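You operate a simulated robot arm through the tools that you are given. There is no shell and no other tool.

Carry out the task below with a simulated two-armed robot. There is one attempt and no reset: what you move stays moved.

## Task
Heat the cream pot, dip the drooping purple rose till it lifts, then stand it in the slim steel vase.
Fine: wait for the green lamp, don't scald the stalk; switch the pot off and put its lid on; leave the other drooping rose in the grey stand.
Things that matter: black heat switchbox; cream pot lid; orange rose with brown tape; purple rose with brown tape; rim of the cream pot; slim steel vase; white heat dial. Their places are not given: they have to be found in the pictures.

The check looks at the end state, three seconds after you hand in, the way a careful person would. Anything else that was tipped, shoved, dropped, spilled or broken makes it a failure. A push-on lid holds only when it is set on centred and level and pressed home; a screw cap is set on level and turned clockwise until tight.

## Robot
Two 6-joint arms with two-finger parallel grippers on one trunk that stands fixed in place. Base frame: the origin is at the foot of the trunk, x ahead of it, y to its left, z up; the work surface is at about z = 88. Lengths are in cm, angles in rad, forces in N, time in s.
The left shoulder is at [-5, 17.7, 87], the right one opposite. With the tool pointing down near the work surface each hand reaches from about 10 to 74 cm from the base axis, measured 20 degrees to its own side. Payload 1.57 kg a hand.
The TCP of each hand is the grasp point between the finger pads, 3 cm short of the fingertips. In the tool frame z runs along the fingers and y along their closing line. The gripper opens to 8 cm. The fingers are 1.7 cm wide and 1.2 cm thick; the gripper's body (4 by 8.2 cm) begins 8 cm behind the TCP.
Orientation is that of the tool frame in the base frame, as a unit quaternion [x, y, z, w]. With the fingers straight down and closing along the base's y, the tool's x points along the base's -x, its y along +y and its z along -z.

## Interface
- The arms move only by the tool apply_moves. It takes "left_plan", "right_plan" or both (then of equal length, played together; a hand with none holds still); each is a list of rows, each an object of numbers (a shift or turn left out is 0, a gripper value left out holds the last): "wx", "wy", "wz": the turn, a rotation vector about the tool's x, y, z in units of 5 degrees (1.0 is 5 degrees); "dx", "dy", "dz": the shift along the tool's x, y, z in units of 50 mm (1.0 is 50 mm); "grip": the opening, from 0 (shut) to 1 (fully open). In form: [{"wx": .., "wy": .., "wz": .., "dx": .., "dy": .., "dz": .., "grip": ..}, ...]. A call has 1 to 20 rows; each row shifts and turns the commanded pose from where the row before left it, along the tool's axes as they then stand. A call with a number of a shift or a turn outside -1 to 1 is refused whole. A row lasts 0.2 s, in which the tool goes at most 5 cm and 0.15 rad; a call with a longer step from one row to the next is refused whole, and so is a gripper value outside its range. A pose out of reach is approached as far as the arm can. The call stops where the force on the tool passes 40 N (or 10 N more than at its start, if that is more) or the arm is blocked; 0.2 s more then pass. Each finger travels about 7.2 cm/s and halts on what it meets, pressing with about 41 N; the grip force reading is that of the motor and also rises with nothing between the fingers. The clock runs only during rows and for 0.2 s after the last one: add rows that do not move to give the fingers time. The reply holds the time, the measured pose of the TCP, the force on the tool along the base axes, the opening and the grip force, in the units named above and with some noise, with the torque about the TCP (base axes, N m) and any sound that the robot's microphone picked up.
- Cameras (640 x 400 px; columns grow to the right, rows downward): "scene" is now at [2.97, -3.89, 159.95]; the picture's right is [-0.45, -0.89, 0.00], its down [-0.62, 0.31, -0.72] and it looks along [0.64, -0.33, -0.69] (base axes); focal length 290 px, centre (320, 200). "left" rides on the left gripper at [7.2, 0.7, -12.2] in its tool frame; the picture's right is [-0.09, 1.00, 0.00], its down [-0.84, -0.08, -0.54] and it looks along [-0.54, -0.05, 0.84] (tool axes); focal length 238 px, centre (320, 200). "right" rides on the right gripper at [7.2, -0.7, -12.2] in its tool frame; the picture's right is [0.09, 1.00, 0.00], its down [-0.84, 0.08, -0.54] and it looks along [-0.54, 0.05, 0.84] (tool axes); focal length 238 px, centre (320, 200).
- snapshot(camera): a new picture of that camera. It takes no simulated time.
- move_column(by): moves the trunk up (or, below 0, down) by that many cm; the arms and the scene camera ride with it, the base frame stays. It gives what a move gives, with no picture.
- aim_head(pan, tilt): turns the head with the scene camera to pan (to the left, within 2.496 rad either way) and tilt (down, from -0.506 to 1.204), counted from straight ahead of the robot (the tilt from the chest, where the trunk bows). It gives what a move gives.
- point_at(camera, pixels): for up to 12 pixels [column, row] of the newest picture of that camera ("zoom" is the newest enlarged one), the place [x, y, z] in the base frame of the surface seen there, good to about 0.2 cm. It takes no simulated time.
- inspect(camera, box): a new picture of the part [left, top, right, bottom] of that camera's present view, enlarged. It takes no simulated time.
- job_done(): hands the job in; it is judged then, once.

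Unless the task says otherwise, let go and move clear before handing in.

The tools are called by a JSON object that holds its "api" and its "payload". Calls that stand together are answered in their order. apply_moves: Moves the arms, as the interface text tells. Its arguments: {"type":"object","properties":{"left_plan":{"type":"array","items":{"type":"object","properties":{"wx":{"type":"number"},"wy":{"type":"number"},"wz":{"type":"number"},"dx":{"type":"number"},"dy":{"type":"number"},"dz":{"type":"number"},"grip":{"type":"number"}}}},"right_plan":{"type":"array","items":{"type":"object","properties":{"wx":{"type":"number"},"wy":{"type":"number"},"wz":{"type":"number"},"dx":{"type":"number"},"dy":{"type":"number"},"dz":{"type":"number"},"grip":{"type":"number"}}}}},"required":[]} The other tools are called the same way: move_column (by) moves the trunk up or down; aim_head (pan, tilt) turns the head that bears the scene camera; snapshot (camera) takes a picture; point_at (camera, pixels) gives the place of the surface under pixels of a picture; inspect (camera, box) takes an enlarged picture of a part of a camera's view; job_done () hands the job in.

At the start:

```text
time_s: 0.0
left_tool_pos: [28.1, -4.98, 138.81]
left_orientation: [0.001, 1.0, 0.0, 0.001]
left_contact_force: [-0.5, -0.2, -0.7]
left_wrist_torque: [0.03, 0.02, -0.03]
left_gripper_width: 7.99
left_grip_force: 0.1
right_tool_pos: [27.08, -31.23, 139.02]
right_orientation: [0.001, 1.0, 0.0, 0.0]
right_contact_force: [-0.4, 0.5, 0.3]
right_wrist_torque: [0.04, 0.0, 0.02]
right_gripper_width: 8.02
right_grip_force: 0.1
trunk travel left (down, up): [-31.0, 1.8]
head pan, tilt (commanded): [-0.469, 0.764]
```

scene: 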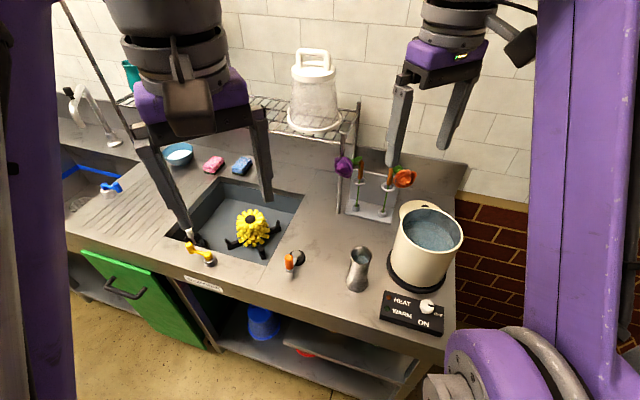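
right: 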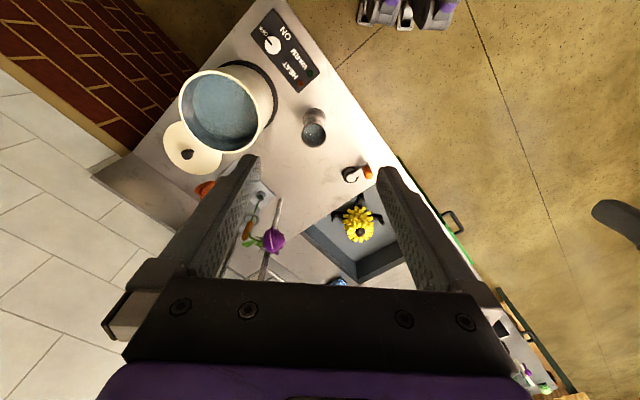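
left: 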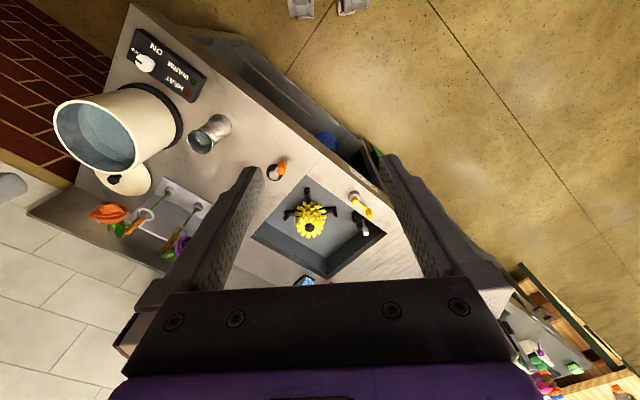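

The first pictures show the cream pot at about (425,245), the switchbox at about (412,312), the steel vase at (358,268) and the roses at (345,165) and (403,178). I'll enlarge those areas before moving anything.

{"api": "inspect", "payload": {"camera": "scene", "box": [320, 130, 480, 230]}}

{"api": "inspect", "payload": {"camera": "scene", "box": [340, 240, 500, 340]}}

{"api": "inspect", "payload": {"camera": "right", "box": [150, 0, 400, 160]}}

{"api": "inspect", "payload": {"camera": "left", "box": [40, 140, 280, 290]}}

```text
4.00 times, centred on (400, 180) of scene
```

zoom: 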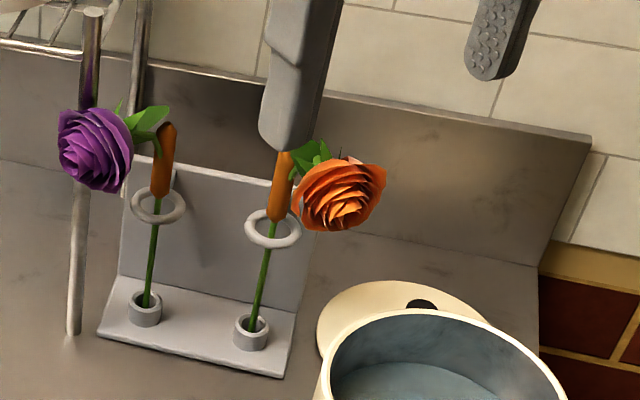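

```text
4.00 times, centred on (420, 290) of scene
```

zoom: 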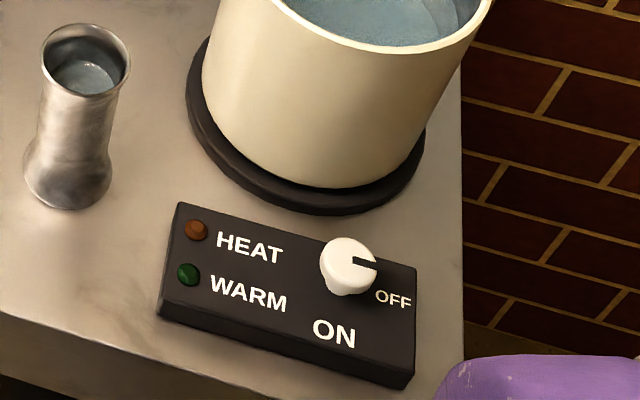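

```text
2.50 times, centred on (275, 80) of right
```

zoom: 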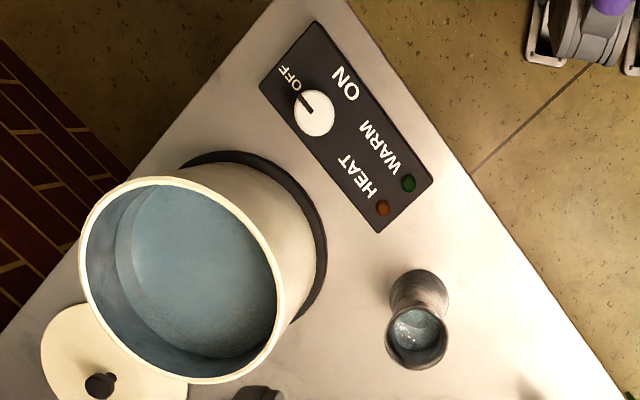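

```text
2.67 times, centred on (160, 215) of left
```

zoom: 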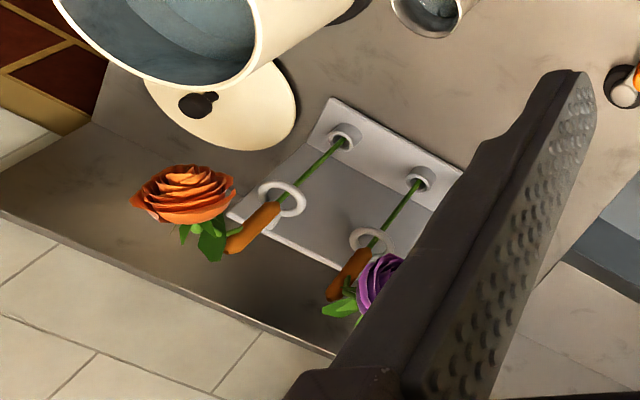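

The dial's notch points at OFF, with ON a quarter turn clockwise as seen from above. The two roses droop from brown-taped necks in the ringed grey stand. Next I'll measure these places.

{"api": "point_at", "payload": {"camera": "scene", "pixels": [[427, 307], [426, 301], [388, 297], [388, 308], [438, 317], [386, 291], [381, 320], [443, 336], [444, 308], [358, 285], [360, 252], [356, 254]]}}

{"api": "point_at", "payload": {"camera": "scene", "pixels": [[426, 205], [463, 240], [398, 222], [430, 258], [412, 200], [425, 206], [402, 207], [345, 165], [361, 169], [358, 200], [355, 207], [384, 213]]}}

{"api": "point_at", "payload": {"camera": "right", "pixels": [[220, 71], [270, 115], [232, 149], [181, 110], [187, 154], [215, 158], [170, 130], [275, 45], [312, 133], [325, 130], [310, 113], [222, 120]]}}

```text
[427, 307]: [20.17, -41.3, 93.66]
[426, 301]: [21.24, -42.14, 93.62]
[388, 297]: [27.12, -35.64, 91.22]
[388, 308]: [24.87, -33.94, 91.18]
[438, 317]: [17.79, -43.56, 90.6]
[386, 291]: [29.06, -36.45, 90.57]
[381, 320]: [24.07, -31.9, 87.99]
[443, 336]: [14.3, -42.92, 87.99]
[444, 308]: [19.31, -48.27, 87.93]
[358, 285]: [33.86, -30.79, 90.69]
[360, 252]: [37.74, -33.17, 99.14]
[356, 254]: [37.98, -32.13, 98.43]
```

```text
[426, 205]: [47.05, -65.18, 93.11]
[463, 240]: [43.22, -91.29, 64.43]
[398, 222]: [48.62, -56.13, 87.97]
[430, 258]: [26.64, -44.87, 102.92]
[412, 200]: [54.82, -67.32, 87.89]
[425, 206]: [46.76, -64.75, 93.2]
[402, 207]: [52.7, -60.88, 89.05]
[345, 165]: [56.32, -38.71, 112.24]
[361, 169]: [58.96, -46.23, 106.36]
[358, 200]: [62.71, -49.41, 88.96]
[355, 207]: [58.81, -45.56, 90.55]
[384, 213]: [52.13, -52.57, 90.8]
```

```text
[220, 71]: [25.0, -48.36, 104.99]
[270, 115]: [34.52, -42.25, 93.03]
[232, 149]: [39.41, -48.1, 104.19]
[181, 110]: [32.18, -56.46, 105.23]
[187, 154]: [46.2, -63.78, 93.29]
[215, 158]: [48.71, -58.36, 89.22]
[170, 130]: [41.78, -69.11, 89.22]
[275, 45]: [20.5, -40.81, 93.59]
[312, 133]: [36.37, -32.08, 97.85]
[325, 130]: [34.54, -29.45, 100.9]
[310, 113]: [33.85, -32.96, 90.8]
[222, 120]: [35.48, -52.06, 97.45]
```

The pot rim is at about z 105 and centred near (32,-50), the lid lies at about (46.5,-63.8), the dial is at (20.7,-41.7), and the purple rose's foot is at (58.8,-45.6). I'll turn the head toward the right side of the bench to get a better view before planning.

{"api": "aim_head", "payload": {"pan": -0.85, "tilt": 0.8}}

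{"api": "snapshot", "payload": {"camera": "scene"}}

```text
time_s: 0.8
left_tool_pos: [28.24, -4.93, 139.09]
left_orientation: [0.0, 1.0, -0.001, 0.0]
left_contact_force: [-0.1, -0.7, 1.6]
left_wrist_torque: [0.01, 0.01, 0.02]
left_gripper_width: 7.98
left_grip_force: 0.1
right_tool_pos: [27.14, -31.35, 139.02]
right_orientation: [0.0, 1.0, 0.0, 0.0]
right_contact_force: [0.0, -0.8, 0.3]
right_wrist_torque: [0.01, -0.02, -0.01]
right_gripper_width: 7.99
right_grip_force: 0.1
trunk travel left (down, up): [-31.0, 1.8]
head pan, tilt (commanded): [-0.85, 0.799]
```

```text
taken
```

scene: 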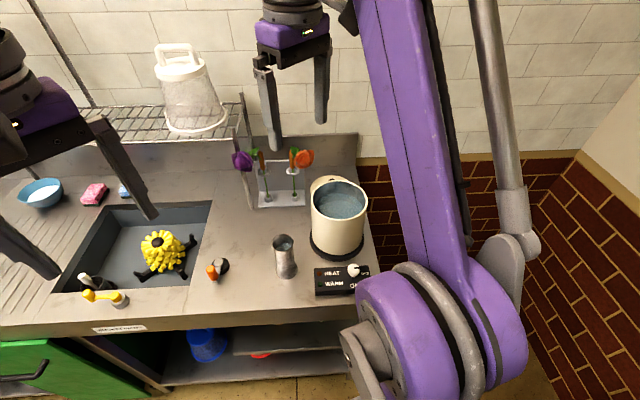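

The bench is clear on the right side, but the arm hides part of the view when I pan that far. I'll aim the head back a little and move the right hand to a spot high above the dial for a closer look.

{"api": "apply_moves", "payload": {"right_plan": [{"dx": 0.2, "dy": -0.34, "dz": 0.8}, {"dx": 0.2, "dy": -0.34, "dz": 0.8}, {"dx": 0.2, "dy": -0.34, "dz": 0.8}, {"dx": 0.2, "dy": -0.34, "dz": 0.8}, {"dx": 0.2, "dy": -0.34, "dz": 0.8}, {"dx": 0.2, "dy": -0.34, "dz": 0.6}, {"grip": 0.65}, {"grip": 0.65}]}}

{"api": "aim_head", "payload": {"pan": -0.6, "tilt": 0.8}}

{"api": "snapshot", "payload": {"camera": "right"}}

{"api": "snapshot", "payload": {"camera": "scene"}}

```text
time_s: 2.6
left_tool_pos: [28.15, -4.93, 138.9]
left_orientation: [0.0, 1.0, 0.001, 0.001]
left_contact_force: [0.2, -0.1, -0.6]
left_wrist_torque: [0.0, 0.05, -0.02]
left_gripper_width: 7.99
left_grip_force: 0.0
right_tool_pos: [21.27, -41.56, 115.94]
right_orientation: [0.001, 1.0, -0.001, 0.0]
right_contact_force: [-0.5, -0.8, 0.3]
right_wrist_torque: [0.0, 0.0, 0.01]
right_gripper_width: 5.21
right_grip_force: 0.1
trunk travel left (down, up): [-31.0, 1.8]
head pan, tilt (commanded): [-0.85, 0.799]
```

```text
time_s: 3.4
left_tool_pos: [28.31, -4.9, 138.94]
left_orientation: [0.0, 1.0, 0.0, 0.0]
left_contact_force: [-0.2, -0.8, 0.2]
left_wrist_torque: [-0.02, -0.02, 0.02]
left_gripper_width: 7.99
left_grip_force: 0.1
right_tool_pos: [21.25, -41.48, 115.95]
right_orientation: [0.0, 1.0, 0.0, 0.0]
right_contact_force: [-0.5, -0.2, -0.9]
right_wrist_torque: [-0.01, 0.01, -0.02]
right_gripper_width: 5.18
right_grip_force: 0.1
trunk travel left (down, up): [-31.0, 1.8]
head pan, tilt (commanded): [-0.6, 0.799]
```

```text
taken
```

right: 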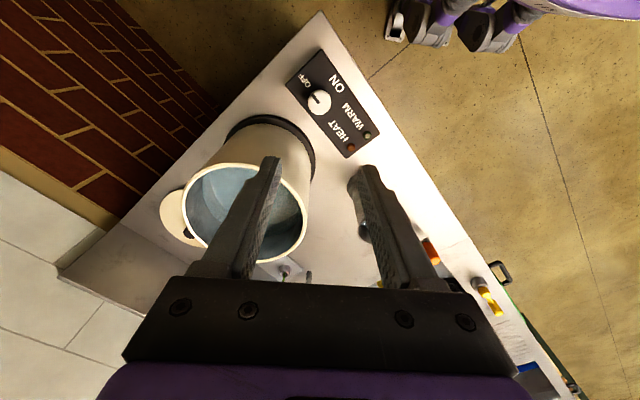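

```text
taken
```

scene: 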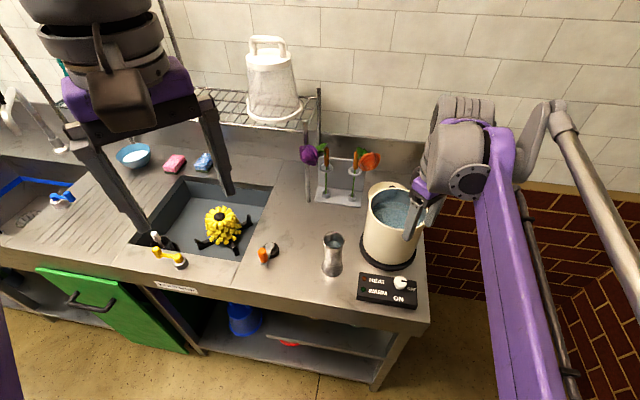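

The dial shows at about (319,100) in the right picture, nearly under the tool. I'll enlarge it and measure its edges.

{"api": "inspect", "payload": {"camera": "right", "box": [270, 50, 390, 170]}}

{"api": "inspect", "payload": {"camera": "scene", "box": [300, 220, 460, 320]}}

```text
3.33 times, centred on (330, 110) of right
```

zoom: 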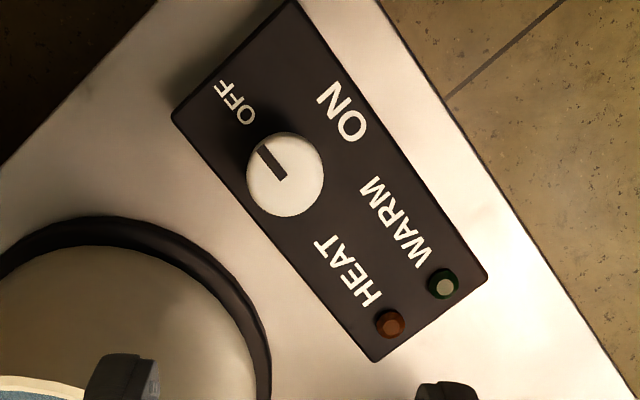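

```text
4.00 times, centred on (380, 270) of scene
```

zoom: 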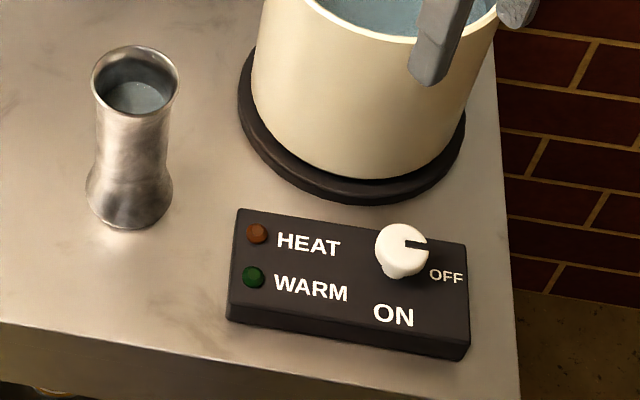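

The enlarged view shows the whole dial cap, with its notch toward OFF. I'll measure points around its rim to find the centre.

{"api": "inspect", "payload": {"camera": "right", "box": [270, 50, 390, 170]}}

{"api": "point_at", "payload": {"camera": "zoom", "pixels": [[251, 182], [320, 165], [284, 137], [284, 211], [300, 175], [284, 180], [174, 112], [294, 5], [485, 278], [375, 357], [390, 322], [443, 284]]}}

{"api": "point_at", "payload": {"camera": "right", "pixels": [[183, 195], [300, 250], [225, 165], [200, 243], [265, 262], [172, 190], [160, 205], [185, 230], [235, 210], [362, 200], [378, 195], [370, 240]]}}

```text
3.33 times, centred on (330, 110) of right
```

zoom: 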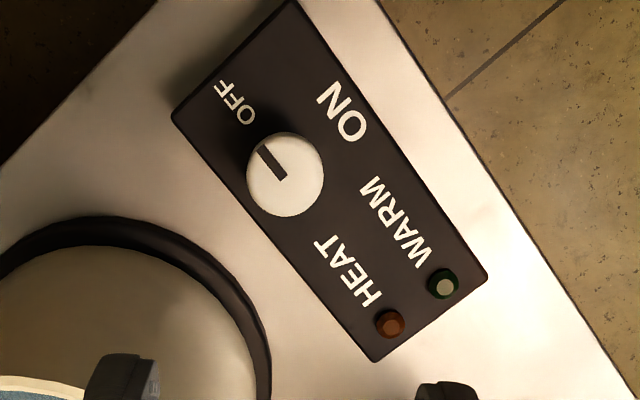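

```text
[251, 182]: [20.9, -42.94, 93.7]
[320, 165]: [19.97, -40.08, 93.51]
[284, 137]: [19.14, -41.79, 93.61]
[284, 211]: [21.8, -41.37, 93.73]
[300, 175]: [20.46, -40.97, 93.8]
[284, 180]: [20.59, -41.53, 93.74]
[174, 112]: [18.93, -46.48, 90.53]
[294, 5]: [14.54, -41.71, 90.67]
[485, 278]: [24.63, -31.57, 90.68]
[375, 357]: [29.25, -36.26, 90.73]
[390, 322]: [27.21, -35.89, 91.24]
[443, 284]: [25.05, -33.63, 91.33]
```

```text
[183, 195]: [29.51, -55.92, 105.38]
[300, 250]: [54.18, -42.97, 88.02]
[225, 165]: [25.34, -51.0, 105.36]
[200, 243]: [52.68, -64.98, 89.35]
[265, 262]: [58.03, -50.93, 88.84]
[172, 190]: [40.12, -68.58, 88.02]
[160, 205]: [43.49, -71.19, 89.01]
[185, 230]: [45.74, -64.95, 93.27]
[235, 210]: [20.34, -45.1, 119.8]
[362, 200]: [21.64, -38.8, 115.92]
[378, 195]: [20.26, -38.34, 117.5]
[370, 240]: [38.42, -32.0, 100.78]
```

The dial's centre is (20.45,-41.55), its radius is about 1.45 and its top is at z 93.7, with the box top at 90.65. The pot is centred on (32.2,-49.2) with radius 7.25. I'll lower the open fingers around the dial, keeping the tips just above the box.

{"api": "apply_moves", "payload": {"right_plan": [{"dx": 0.16, "dy": -0.01, "dz": 0.8}, {"dz": 0.8}, {"dz": 0.8}, {"dz": 0.6}, {"dz": 0.5}, {"dz": 0.3}, {"dz": 0.2}, {"dz": 0.15}, {"dz": 0.1}, {"dz": 0.08}, {"dz": 0}, {"dz": 0}]}}

{"api": "snapshot", "payload": {"camera": "right"}}

{"api": "snapshot", "payload": {"camera": "scene"}}

```text
time_s: 6.0
left_tool_pos: [28.26, -4.96, 139.03]
left_orientation: [0.0, 1.0, 0.0, 0.001]
left_contact_force: [-0.1, -0.3, -0.1]
left_wrist_torque: [-0.04, -0.01, 0.03]
left_gripper_width: 8.0
left_grip_force: 0.0
right_tool_pos: [20.37, -41.58, 94.38]
right_orientation: [0.0, 1.0, 0.0, 0.0]
right_contact_force: [-0.4, 0.4, 0.0]
right_wrist_torque: [0.03, -0.05, -0.01]
right_gripper_width: 5.21
right_grip_force: 0.0
trunk travel left (down, up): [-31.0, 1.8]
head pan, tilt (commanded): [-0.6, 0.799]
```

```text
taken
```

right: 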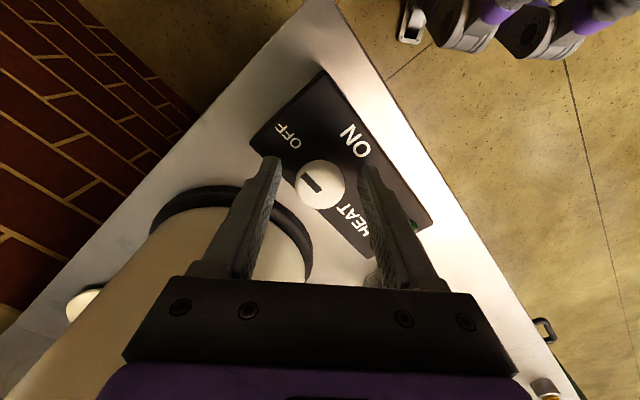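

```text
taken
```

scene: 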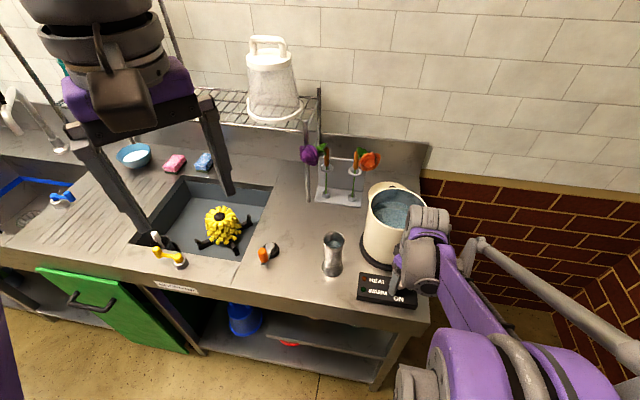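

The tips are now around the dial at (319,185) in the right picture, about 0.7 cm above the box. I'll close on it and check that the forces stay small.

{"api": "apply_moves", "payload": {"right_plan": [{"grip": 0.45}, {"grip": 0.4}, {"grip": 0.35}, {"grip": 0.3}, {"grip": 0.3}]}}

{"api": "inspect", "payload": {"camera": "right", "box": [240, 80, 440, 280]}}

```text
time_s: 7.2
left_tool_pos: [28.22, -4.94, 138.97]
left_orientation: [0.001, 1.0, 0.0, 0.0]
left_contact_force: [0.1, 0.8, -0.2]
left_wrist_torque: [0.0, -0.03, -0.02]
left_gripper_width: 8.01
left_grip_force: 0.1
right_tool_pos: [20.31, -41.66, 94.28]
right_orientation: [0.0, 1.0, 0.001, 0.0]
right_contact_force: [-0.4, 2.9, -1.7]
right_wrist_torque: [0.08, -0.02, 0.02]
right_gripper_width: 3.13
right_grip_force: 40.2
trunk travel left (down, up): [-31.0, 1.8]
head pan, tilt (commanded): [-0.6, 0.799]
```

```text
2.00 times, centred on (340, 180) of right
```

zoom: 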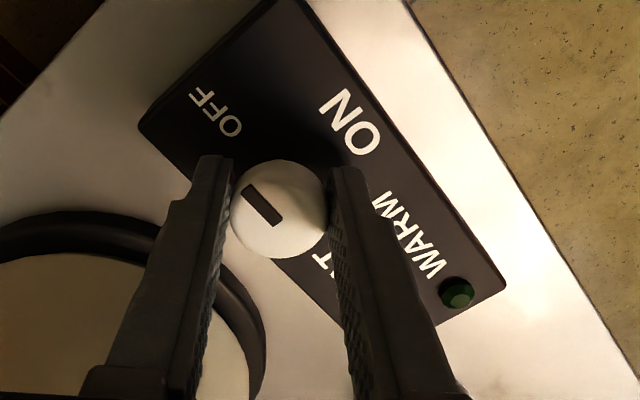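

The dial is held at 3.13 cm with little side force. I'll turn it a quarter turn clockwise, from OFF toward ON.

{"api": "apply_moves", "payload": {"right_plan": [{"wz": 1}, {"wz": 1}, {"wz": 1}, {"wz": 1}, {"wz": 1}, {"wz": 1}, {"wz": 1}, {"wz": 1}, {"wz": 1}, {"wz": 1}, {"wz": 1}, {"wz": 1}, {"wz": 1}, {"wz": 1}, {"wz": 1}, {"wz": 1}, {"wz": 1}, {"wz": 1}]}}

{"api": "snapshot", "payload": {"camera": "right"}}

{"api": "inspect", "payload": {"camera": "scene", "box": [300, 220, 460, 320]}}

```text
time_s: 11.0
left_tool_pos: [28.49, -4.62, 138.95]
left_orientation: [0.0, 1.0, -0.001, 0.0]
left_contact_force: [-0.8, 0.3, -0.1]
left_wrist_torque: [0.01, -0.01, -0.02]
left_gripper_width: 8.0
left_grip_force: 0.1
right_tool_pos: [20.6, -41.33, 94.41]
right_orientation: [0.707, 0.707, 0.0, 0.001]
right_contact_force: [17.9, 22.3, -0.1]
right_wrist_torque: [0.59, -0.3, 0.28]
right_gripper_width: 3.16
right_grip_force: 39.9
trunk travel left (down, up): [-31.0, 1.8]
head pan, tilt (commanded): [-0.6, 0.799]
```

```text
taken
```

right: 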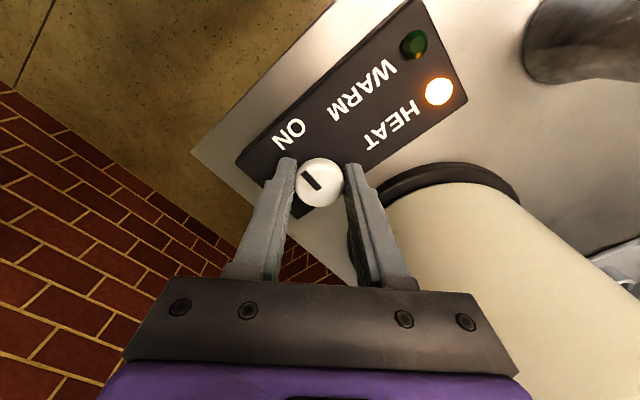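

```text
4.00 times, centred on (380, 270) of scene
```

zoom: 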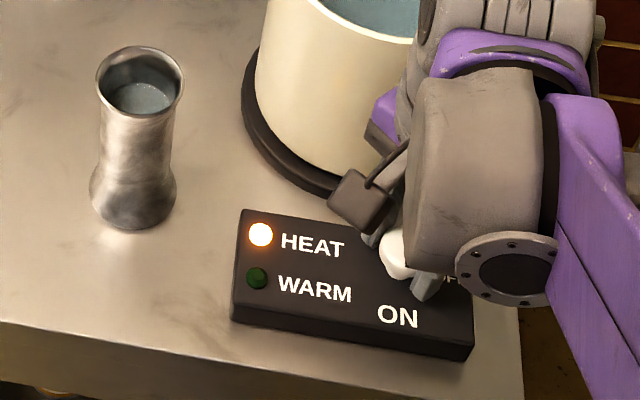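

The amber HEAT lamp is lit at (437,92) in the right picture, so the pot is heating, and the notch now faces ON. I'll ease off the side force, open the fingers and rise straight up.

{"api": "apply_moves", "payload": {"right_plan": [{"dx": 0.05, "dy": 0.04}, {"grip": 0.4}, {"grip": 0.5}, {"grip": 0.6}, {"dz": -0.2}, {"dz": -0.4}, {"dz": -0.8}, {"dz": -0.9}, {"dz": -0.9}, {"dz": -0.9}, {"dz": -0.9}]}}

{"api": "snapshot", "payload": {"camera": "scene"}}

{"api": "snapshot", "payload": {"camera": "right"}}

```text
time_s: 13.4
left_tool_pos: [28.27, -4.96, 139.1]
left_orientation: [0.0, 1.0, -0.001, 0.0]
left_contact_force: [-0.3, -0.4, -0.7]
left_wrist_torque: [-0.03, 0.01, -0.04]
left_gripper_width: 8.01
left_grip_force: 0.0
right_tool_pos: [20.24, -41.08, 119.46]
right_orientation: [0.707, 0.707, 0.0, 0.0]
right_contact_force: [0.8, -0.6, 0.5]
right_wrist_torque: [-0.02, -0.01, 0.01]
right_gripper_width: 4.8
right_grip_force: 0.0
trunk travel left (down, up): [-31.0, 1.8]
head pan, tilt (commanded): [-0.6, 0.799]
```

```text
taken
```

scene: 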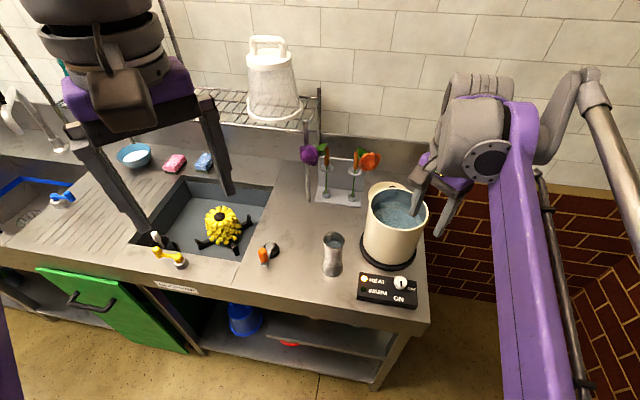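

```text
taken
```

right: 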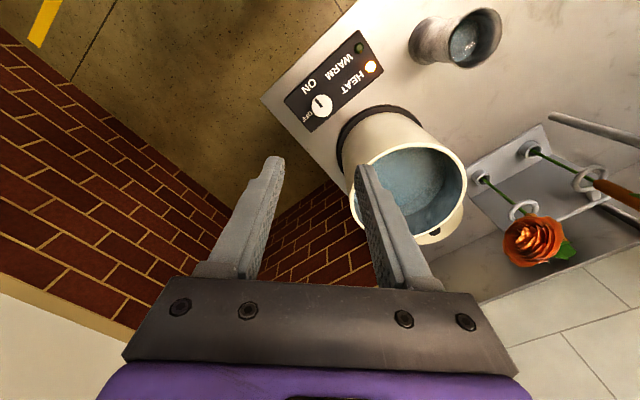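

The HEAT lamp is still lit at (371,67) and the dial stayed at ON. While the pot warms, I'll study the roses and the steel vase up close.

{"api": "inspect", "payload": {"camera": "scene", "box": [290, 135, 390, 210]}}

{"api": "inspect", "payload": {"camera": "right", "box": [400, 100, 640, 280]}}

{"api": "snapshot", "payload": {"camera": "left"}}

```text
5.33 times, centred on (340, 172) of scene
```

zoom: 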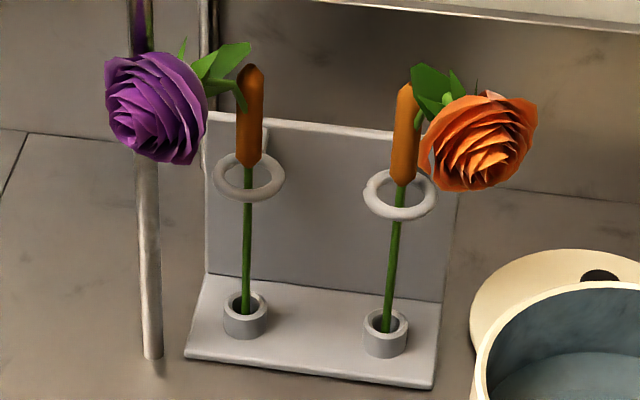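

```text
2.22 times, centred on (520, 190) of right
```

zoom: 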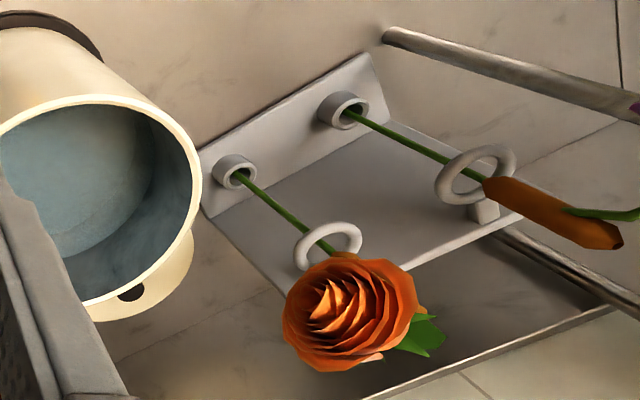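

```text
taken
```

left: 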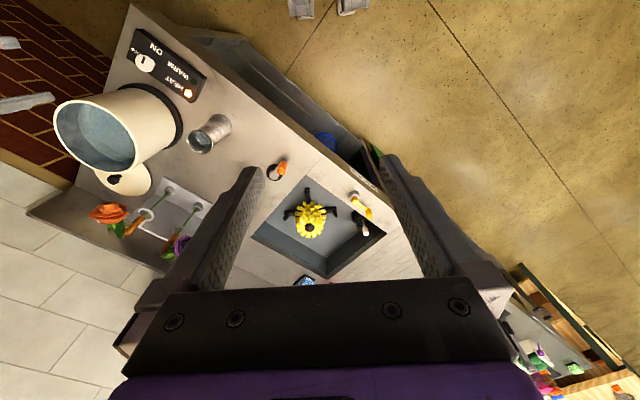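

The scene zoom shows the purple rose's tape just above its ring, with the stem foot in the cup and a metal shelf post close behind the flower. I'll measure all of these so I can plan a safe lift.

{"api": "inspect", "payload": {"camera": "scene", "box": [290, 135, 390, 210]}}

{"api": "point_at", "payload": {"camera": "zoom", "pixels": [[250, 75], [248, 110], [250, 160], [246, 240], [246, 300], [217, 180], [282, 183], [246, 330], [155, 110], [110, 100], [195, 150], [175, 55]]}}

{"api": "point_at", "payload": {"camera": "zoom", "pixels": [[148, 220], [153, 350], [205, 20], [405, 95], [402, 175], [485, 140], [386, 340], [250, 198], [248, 157], [215, 60], [185, 355], [430, 385]]}}

{"api": "point_at", "payload": {"camera": "scene", "pixels": [[319, 92], [308, 130], [305, 125], [250, 122], [320, 140], [270, 90], [333, 236], [343, 243], [324, 240], [334, 245], [333, 270], [326, 262]]}}

```text
5.33 times, centred on (340, 172) of scene
```

zoom: 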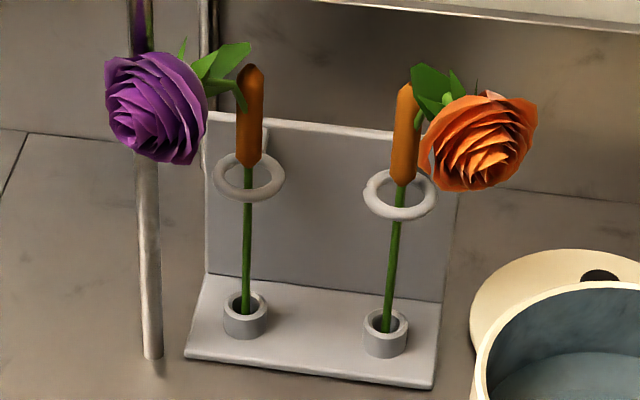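

```text
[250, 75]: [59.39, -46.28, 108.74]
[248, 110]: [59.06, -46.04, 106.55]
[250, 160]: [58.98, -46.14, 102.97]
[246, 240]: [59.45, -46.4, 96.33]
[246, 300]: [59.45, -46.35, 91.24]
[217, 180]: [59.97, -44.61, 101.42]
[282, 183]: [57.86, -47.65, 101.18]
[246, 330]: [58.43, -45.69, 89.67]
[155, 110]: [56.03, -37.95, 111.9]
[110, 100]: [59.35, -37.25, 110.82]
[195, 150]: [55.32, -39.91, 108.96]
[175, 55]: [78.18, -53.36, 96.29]
```

```text
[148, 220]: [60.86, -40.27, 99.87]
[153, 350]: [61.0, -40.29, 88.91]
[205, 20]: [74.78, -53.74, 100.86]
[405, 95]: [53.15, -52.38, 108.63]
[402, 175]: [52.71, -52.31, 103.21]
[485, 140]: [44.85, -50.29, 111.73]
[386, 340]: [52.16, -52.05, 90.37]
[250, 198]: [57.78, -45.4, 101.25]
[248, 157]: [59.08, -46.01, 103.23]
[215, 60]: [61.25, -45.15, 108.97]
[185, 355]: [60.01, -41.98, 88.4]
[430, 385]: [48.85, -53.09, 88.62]
```

```text
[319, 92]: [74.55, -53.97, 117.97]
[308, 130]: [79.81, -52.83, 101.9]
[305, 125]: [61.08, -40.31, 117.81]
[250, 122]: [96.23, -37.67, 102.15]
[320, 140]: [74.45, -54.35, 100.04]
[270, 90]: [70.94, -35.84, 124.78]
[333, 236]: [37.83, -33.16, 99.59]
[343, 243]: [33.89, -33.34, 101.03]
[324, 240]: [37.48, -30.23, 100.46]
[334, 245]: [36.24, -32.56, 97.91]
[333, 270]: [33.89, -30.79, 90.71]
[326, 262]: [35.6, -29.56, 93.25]
```

The purple tape spans z 103 to 109 around axis (59.5,-46.4), and the ring sits at z 101.3. The flower hangs near (57.5,-39) at z 108 to 114, close to the shelf post at (61,-40.4). I'll move the right hand high and forward, and shift the left hand aside so its camera can see the purple flower.

{"api": "apply_moves", "payload": {"right_plan": [{"dx": -0.12, "dy": 0.7, "dz": -0.25}, {"dx": -0.12, "dy": 0.7, "dz": -0.25}, {"dx": -0.12, "dy": 0.7, "dz": -0.25}, {"dx": -0.12, "dy": 0.7, "dz": -0.25}, {"dx": -0.12, "dy": 0.7, "dz": -0.25}], "left_plan": [{"dy": 0.5}, {"dy": 0.5}, {"dy": 0.5}, {"dy": 0.5}, {"dy": 0.0}]}}

{"api": "inspect", "payload": {"camera": "left", "box": [0, 120, 240, 320]}}

{"api": "snapshot", "payload": {"camera": "right"}}

{"api": "snapshot", "payload": {"camera": "scene"}}

```text
time_s: 14.6
left_tool_pos: [28.34, 5.05, 138.89]
left_orientation: [0.001, 1.0, 0.0, 0.0]
left_contact_force: [0.8, -1.2, -0.3]
left_wrist_torque: [-0.01, 0.02, 0.03]
left_gripper_width: 7.98
left_grip_force: 0.1
right_tool_pos: [37.98, -44.52, 125.67]
right_orientation: [0.707, 0.707, -0.001, 0.0]
right_contact_force: [-0.1, 0.1, -0.9]
right_wrist_torque: [0.04, 0.02, -0.02]
right_gripper_width: 4.8
right_grip_force: 0.0
trunk travel left (down, up): [-31.0, 1.8]
head pan, tilt (commanded): [-0.6, 0.799]
```

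```text
2.00 times, centred on (120, 220) of left
```

zoom: 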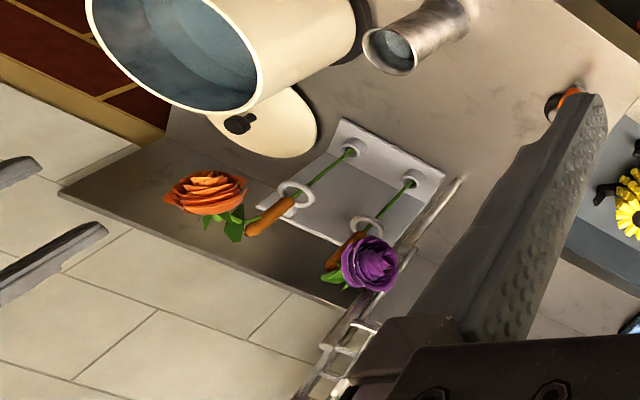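

```text
taken
```

right: 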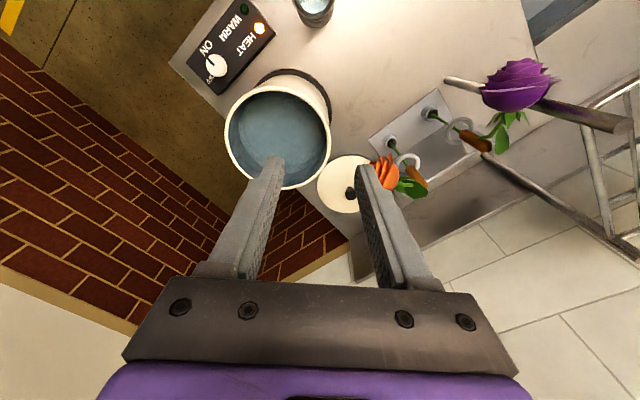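

```text
taken
```

scene: 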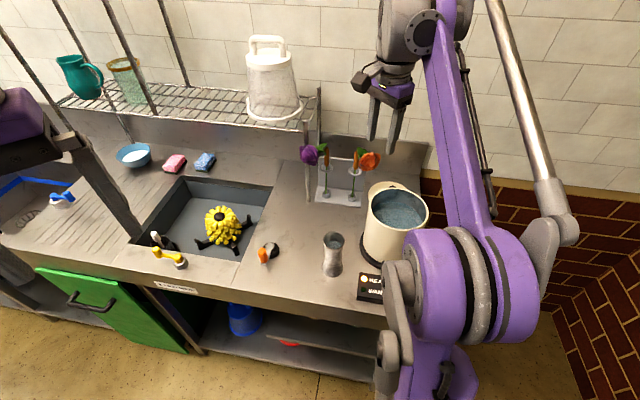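

From the right camera, the purple flower at about (517,85) hangs just in front of the post. I'll measure the gap between them.

{"api": "inspect", "payload": {"camera": "right", "box": [350, 50, 590, 210]}}

{"api": "point_at", "payload": {"camera": "right", "pixels": [[517, 85], [490, 92], [545, 85], [517, 65], [515, 105], [460, 83], [570, 112], [620, 122], [475, 142], [455, 130], [388, 172], [405, 185]]}}

{"api": "point_at", "payload": {"camera": "left", "pixels": [[185, 251], [172, 252], [198, 255], [185, 240], [185, 264], [215, 230], [103, 215], [103, 226], [85, 217], [122, 217], [103, 207], [205, 244]]}}

```text
2.50 times, centred on (470, 130) of right
```

zoom: 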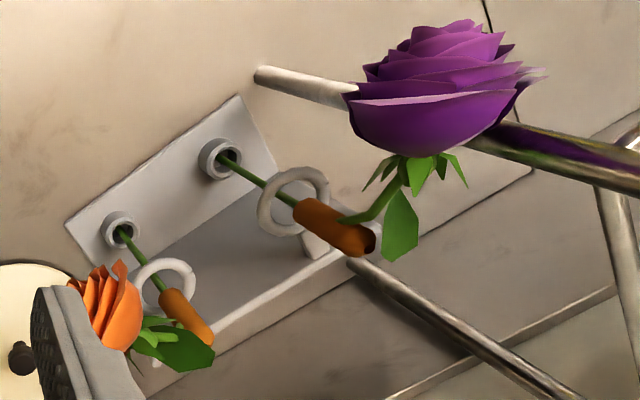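

```text
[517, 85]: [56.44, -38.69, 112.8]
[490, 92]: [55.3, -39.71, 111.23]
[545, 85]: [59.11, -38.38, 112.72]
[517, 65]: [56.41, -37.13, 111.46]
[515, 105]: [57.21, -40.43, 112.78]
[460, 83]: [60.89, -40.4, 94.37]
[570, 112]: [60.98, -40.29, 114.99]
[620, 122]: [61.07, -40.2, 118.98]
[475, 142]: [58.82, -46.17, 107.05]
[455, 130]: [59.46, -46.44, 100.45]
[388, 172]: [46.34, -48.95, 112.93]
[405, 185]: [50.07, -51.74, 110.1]
```

```text
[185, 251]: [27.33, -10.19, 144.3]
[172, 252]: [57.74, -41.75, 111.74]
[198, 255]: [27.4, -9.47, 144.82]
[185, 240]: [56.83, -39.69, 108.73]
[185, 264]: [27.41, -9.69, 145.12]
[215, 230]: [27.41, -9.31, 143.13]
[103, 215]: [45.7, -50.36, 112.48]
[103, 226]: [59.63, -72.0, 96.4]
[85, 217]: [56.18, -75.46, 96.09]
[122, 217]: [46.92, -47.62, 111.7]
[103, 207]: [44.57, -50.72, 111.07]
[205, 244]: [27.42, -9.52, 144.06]
```

The flower clears the post by about 1.5 cm. Before approaching I need the height of the stand's back plate and the spot where the neck leaves the tape, so I'll measure those.

{"api": "inspect", "payload": {"camera": "scene", "box": [300, 130, 380, 190]}}

{"api": "inspect", "payload": {"camera": "right", "box": [420, 80, 540, 155]}}

{"api": "point_at", "payload": {"camera": "scene", "pixels": [[322, 157], [330, 158], [345, 160], [365, 164], [326, 150], [322, 155], [319, 153], [332, 147], [326, 145], [340, 175], [329, 163], [358, 163]]}}

{"api": "point_at", "payload": {"camera": "right", "pixels": [[475, 144], [487, 145], [470, 137], [484, 140], [492, 133], [480, 135], [497, 145], [503, 120], [510, 118], [445, 165], [462, 160], [430, 175]]}}

```text
6.67 times, centred on (340, 160) of scene
```

zoom: 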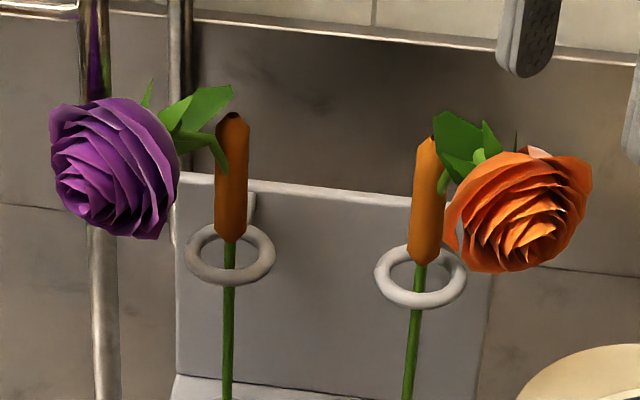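

```text
5.33 times, centred on (480, 118) of right
```

zoom: 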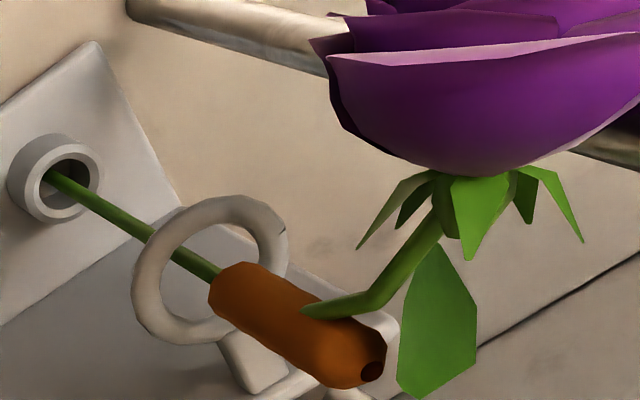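

```text
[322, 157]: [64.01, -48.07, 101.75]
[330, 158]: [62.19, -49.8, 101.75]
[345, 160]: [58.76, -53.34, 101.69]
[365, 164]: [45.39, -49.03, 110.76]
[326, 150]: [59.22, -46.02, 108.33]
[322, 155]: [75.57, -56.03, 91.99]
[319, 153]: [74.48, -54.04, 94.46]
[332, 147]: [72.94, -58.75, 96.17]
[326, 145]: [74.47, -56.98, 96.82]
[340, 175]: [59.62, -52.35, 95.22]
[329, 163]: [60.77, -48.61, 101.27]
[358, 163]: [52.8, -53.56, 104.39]
```

```text
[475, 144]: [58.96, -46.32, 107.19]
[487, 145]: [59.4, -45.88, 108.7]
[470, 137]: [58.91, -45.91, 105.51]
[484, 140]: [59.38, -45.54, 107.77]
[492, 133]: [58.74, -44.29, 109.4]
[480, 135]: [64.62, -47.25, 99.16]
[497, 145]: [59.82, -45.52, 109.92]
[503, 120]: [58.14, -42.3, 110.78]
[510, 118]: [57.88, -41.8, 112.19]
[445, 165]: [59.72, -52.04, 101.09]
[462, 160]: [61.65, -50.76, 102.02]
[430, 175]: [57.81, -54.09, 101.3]
```

The back plate's top is at z 101.75, below where the fingertips will be. The neck leaves the tape at about z 107, so I'll grip low on the tape, at z 104.7. First I'll turn the right hand to point 20° right of straight ahead and 20° below level, with the fingers partly closed.

{"api": "apply_moves", "payload": {"right_plan": [{"wx": -0.653, "wy": -0.933, "wz": -0.933, "grip": 0.42}, {"wx": -0.653, "wy": -0.933, "wz": -0.933}, {"wx": -0.653, "wy": -0.933, "wz": -0.933}, {"wx": -0.653, "wy": -0.933, "wz": -0.933}, {"wx": -0.653, "wy": -0.933, "wz": -0.933}, {"wx": -0.653, "wy": -0.933, "wz": -0.933}, {"wx": -0.653, "wy": -0.933, "wz": -0.933}, {"wx": -0.653, "wy": -0.933, "wz": -0.933}, {"wx": -0.653, "wy": -0.933, "wz": -0.933}, {"wx": -0.653, "wy": -0.933, "wz": -0.933}, {"wx": -0.653, "wy": -0.933, "wz": -0.933}, {"wx": -0.653, "wy": -0.933, "wz": -0.933}, {"wx": -0.653, "wy": -0.933, "wz": -0.933}]}}

{"api": "snapshot", "payload": {"camera": "scene"}}

{"api": "snapshot", "payload": {"camera": "right"}}

{"api": "snapshot", "payload": {"camera": "left"}}

```text
time_s: 17.4
left_tool_pos: [28.26, 5.06, 139.01]
left_orientation: [0.0, 1.0, 0.0, 0.001]
left_contact_force: [0.6, -0.6, 0.6]
left_wrist_torque: [0.05, 0.0, 0.02]
left_gripper_width: 8.0
left_grip_force: 0.0
right_tool_pos: [37.99, -44.31, 125.5]
right_orientation: [0.141, 0.807, -0.099, 0.565]
right_contact_force: [0.4, -0.3, 0.8]
right_wrist_torque: [0.03, -0.03, 0.01]
right_gripper_width: 3.35
right_grip_force: 0.0
trunk travel left (down, up): [-31.0, 1.8]
head pan, tilt (commanded): [-0.6, 0.799]
```

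```text
taken
```

scene: 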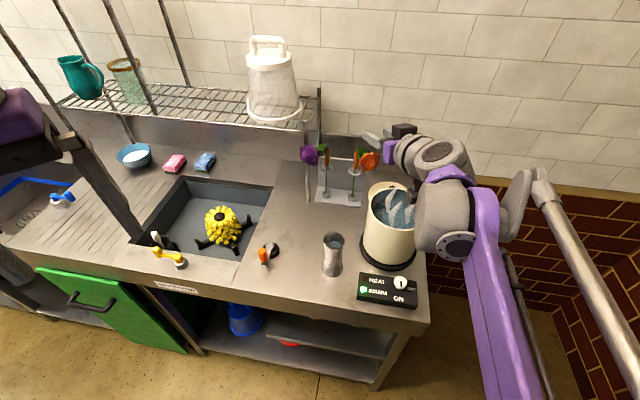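

```text
taken
```

right: 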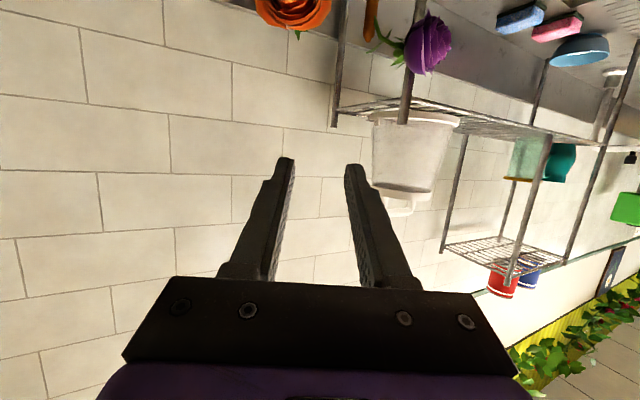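

```text
taken
```

left: 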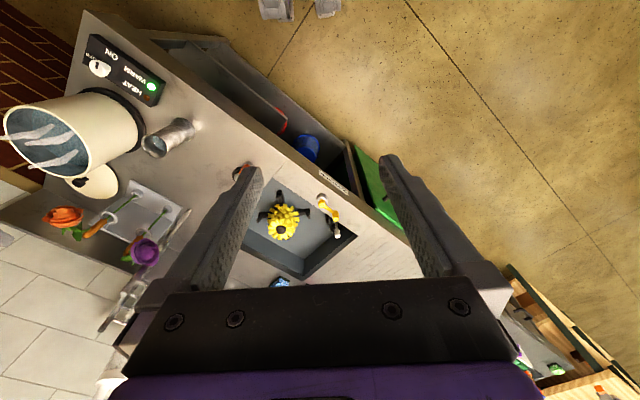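

The left picture shows the green WARM lamp lit at about (151,86), and there are light wisps above the pot. I'll look closely at the lamps and the pot before going on.

{"api": "inspect", "payload": {"camera": "scene", "box": [330, 180, 450, 310]}}

{"api": "inspect", "payload": {"camera": "left", "box": [0, 20, 200, 220]}}

{"api": "inspect", "payload": {"camera": "scene", "box": [350, 100, 510, 220]}}

```text
3.08 times, centred on (390, 245) of scene
```

zoom: 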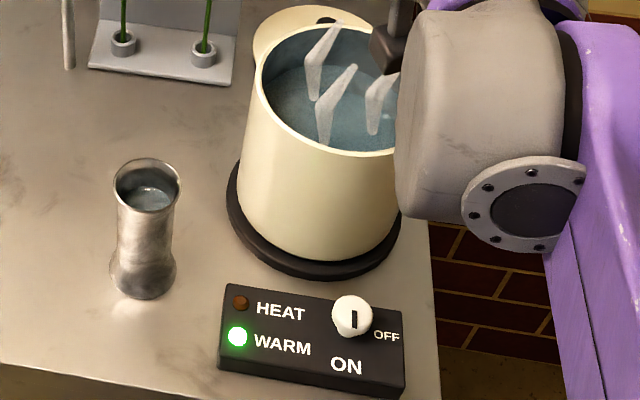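

```text
2.00 times, centred on (100, 120) of left
```

zoom: 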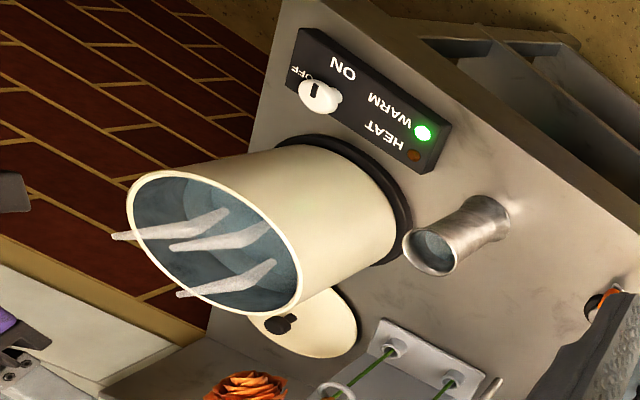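

```text
3.33 times, centred on (430, 160) of scene
```

zoom: 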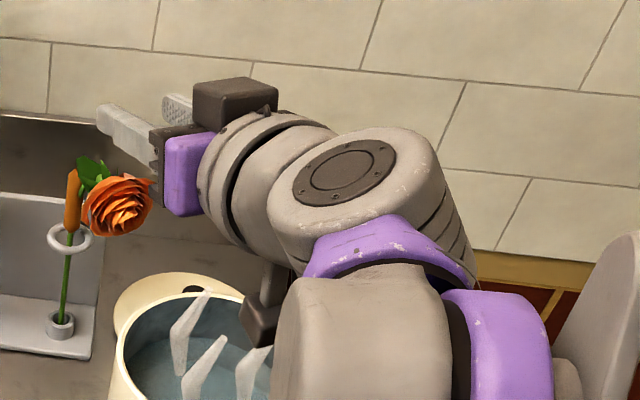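

HEAT is off and WARM is lit green, so the water is ready, and the wisps are steam. I'll check how high the wrist joints hang compared with the pot before going for the rose.

{"api": "snapshot", "payload": {"camera": "scene"}}

{"api": "point_at", "payload": {"camera": "scene", "pixels": [[457, 246], [420, 225], [440, 215], [430, 250], [435, 150], [455, 165], [410, 195], [403, 130], [480, 260], [500, 220], [520, 190], [500, 320]]}}

```text
taken
```

scene: 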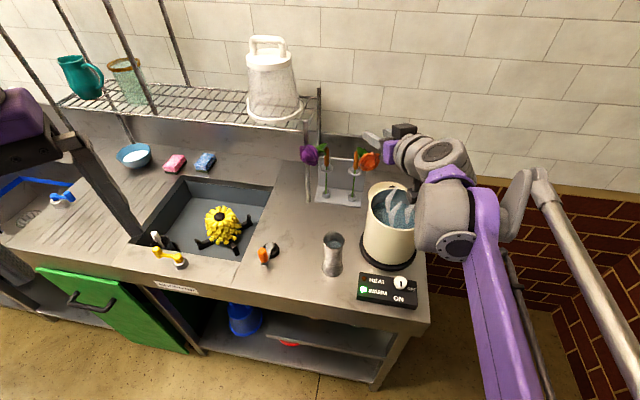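

```text
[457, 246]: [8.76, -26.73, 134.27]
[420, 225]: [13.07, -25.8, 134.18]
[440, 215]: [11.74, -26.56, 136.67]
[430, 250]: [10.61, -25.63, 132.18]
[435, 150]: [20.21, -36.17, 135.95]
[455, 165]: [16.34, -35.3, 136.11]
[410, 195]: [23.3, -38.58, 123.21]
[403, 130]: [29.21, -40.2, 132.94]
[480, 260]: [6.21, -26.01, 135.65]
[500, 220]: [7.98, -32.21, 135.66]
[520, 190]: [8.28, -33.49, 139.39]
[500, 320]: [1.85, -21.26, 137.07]
```

The wrist joints ride 5 to 10 cm above the tool point, so they will clear the vase and the pot. I'll drop to the approach line and slide forward along the tool axis, stopping 8 cm short of the purple stem to check alignment.

{"api": "apply_moves", "payload": {"right_plan": [{"dx": 0.6185, "dy": 0.2695, "dz": 0.3415}, {"dx": 0.6185, "dy": 0.2695, "dz": 0.3415}, {"dx": 0.6185, "dy": 0.2695, "dz": 0.3415}, {"dx": 0.6185, "dy": 0.2695, "dz": 0.3415}, {"dz": 0.6}, {"dz": 0.6}, {"dz": 0.6}, {"dz": 0.6}, {"dz": 0}]}}

{"api": "snapshot", "payload": {"camera": "right"}}

{"api": "snapshot", "payload": {"camera": "scene"}}

{"api": "inspect", "payload": {"camera": "left", "box": [0, 20, 280, 320]}}

```text
time_s: 19.4
left_tool_pos: [28.17, 5.22, 138.99]
left_orientation: [0.001, 1.0, 0.0, 0.0]
left_contact_force: [-0.1, 1.0, -0.5]
left_wrist_torque: [-0.01, -0.01, 0.0]
left_gripper_width: 8.01
left_grip_force: 0.0
right_tool_pos: [52.39, -43.74, 107.58]
right_orientation: [0.142, 0.806, -0.099, 0.565]
right_contact_force: [-0.2, -0.4, 0.9]
right_wrist_torque: [-0.01, 0.0, -0.02]
right_gripper_width: 3.38
right_grip_force: 0.0
trunk travel left (down, up): [-31.0, 1.8]
head pan, tilt (commanded): [-0.6, 0.799]
```

```text
taken
```

right: 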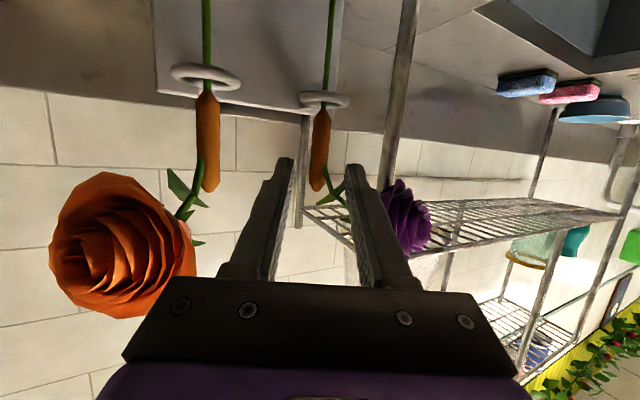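

```text
taken
```

scene: 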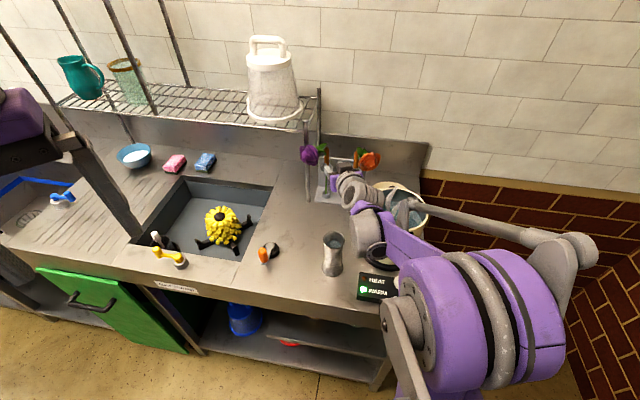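

```text
1.33 times, centred on (140, 170) of left
```

zoom: 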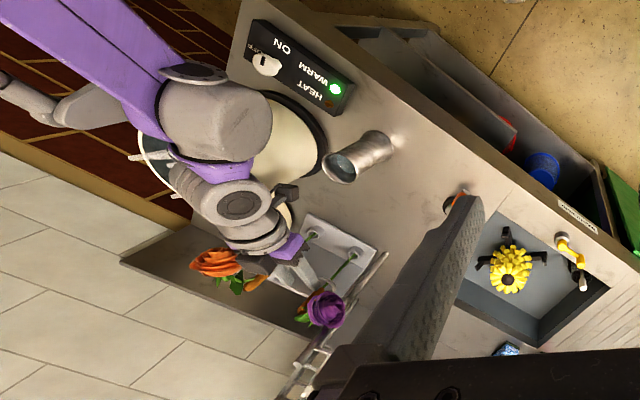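

In the right picture the purple tape at about (320,150) lies centred between the fingers, and the orange flower at (120,245) is clear. I'll confirm the tape's place from this view before closing the last 8 cm.

{"api": "point_at", "payload": {"camera": "right", "pixels": [[320, 150], [315, 130], [325, 130], [321, 120], [319, 180], [328, 60], [331, 30], [325, 97], [335, 190], [345, 205], [160, 230], [195, 245]]}}

{"api": "inspect", "payload": {"camera": "right", "box": [240, 60, 420, 260]}}

```text
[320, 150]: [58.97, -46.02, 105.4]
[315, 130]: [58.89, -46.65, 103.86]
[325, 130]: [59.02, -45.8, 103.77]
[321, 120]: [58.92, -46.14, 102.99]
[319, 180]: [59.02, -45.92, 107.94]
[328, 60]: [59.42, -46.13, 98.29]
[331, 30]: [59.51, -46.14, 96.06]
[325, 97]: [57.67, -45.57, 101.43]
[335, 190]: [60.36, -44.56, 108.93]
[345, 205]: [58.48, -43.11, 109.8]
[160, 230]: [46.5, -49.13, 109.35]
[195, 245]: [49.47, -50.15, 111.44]
```

```text
2.00 times, centred on (330, 160) of right
```

zoom: 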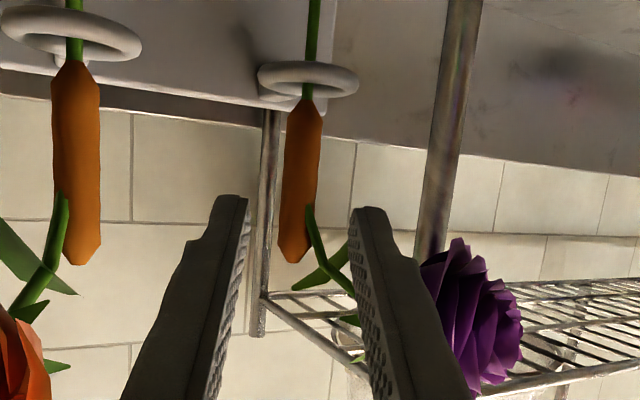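

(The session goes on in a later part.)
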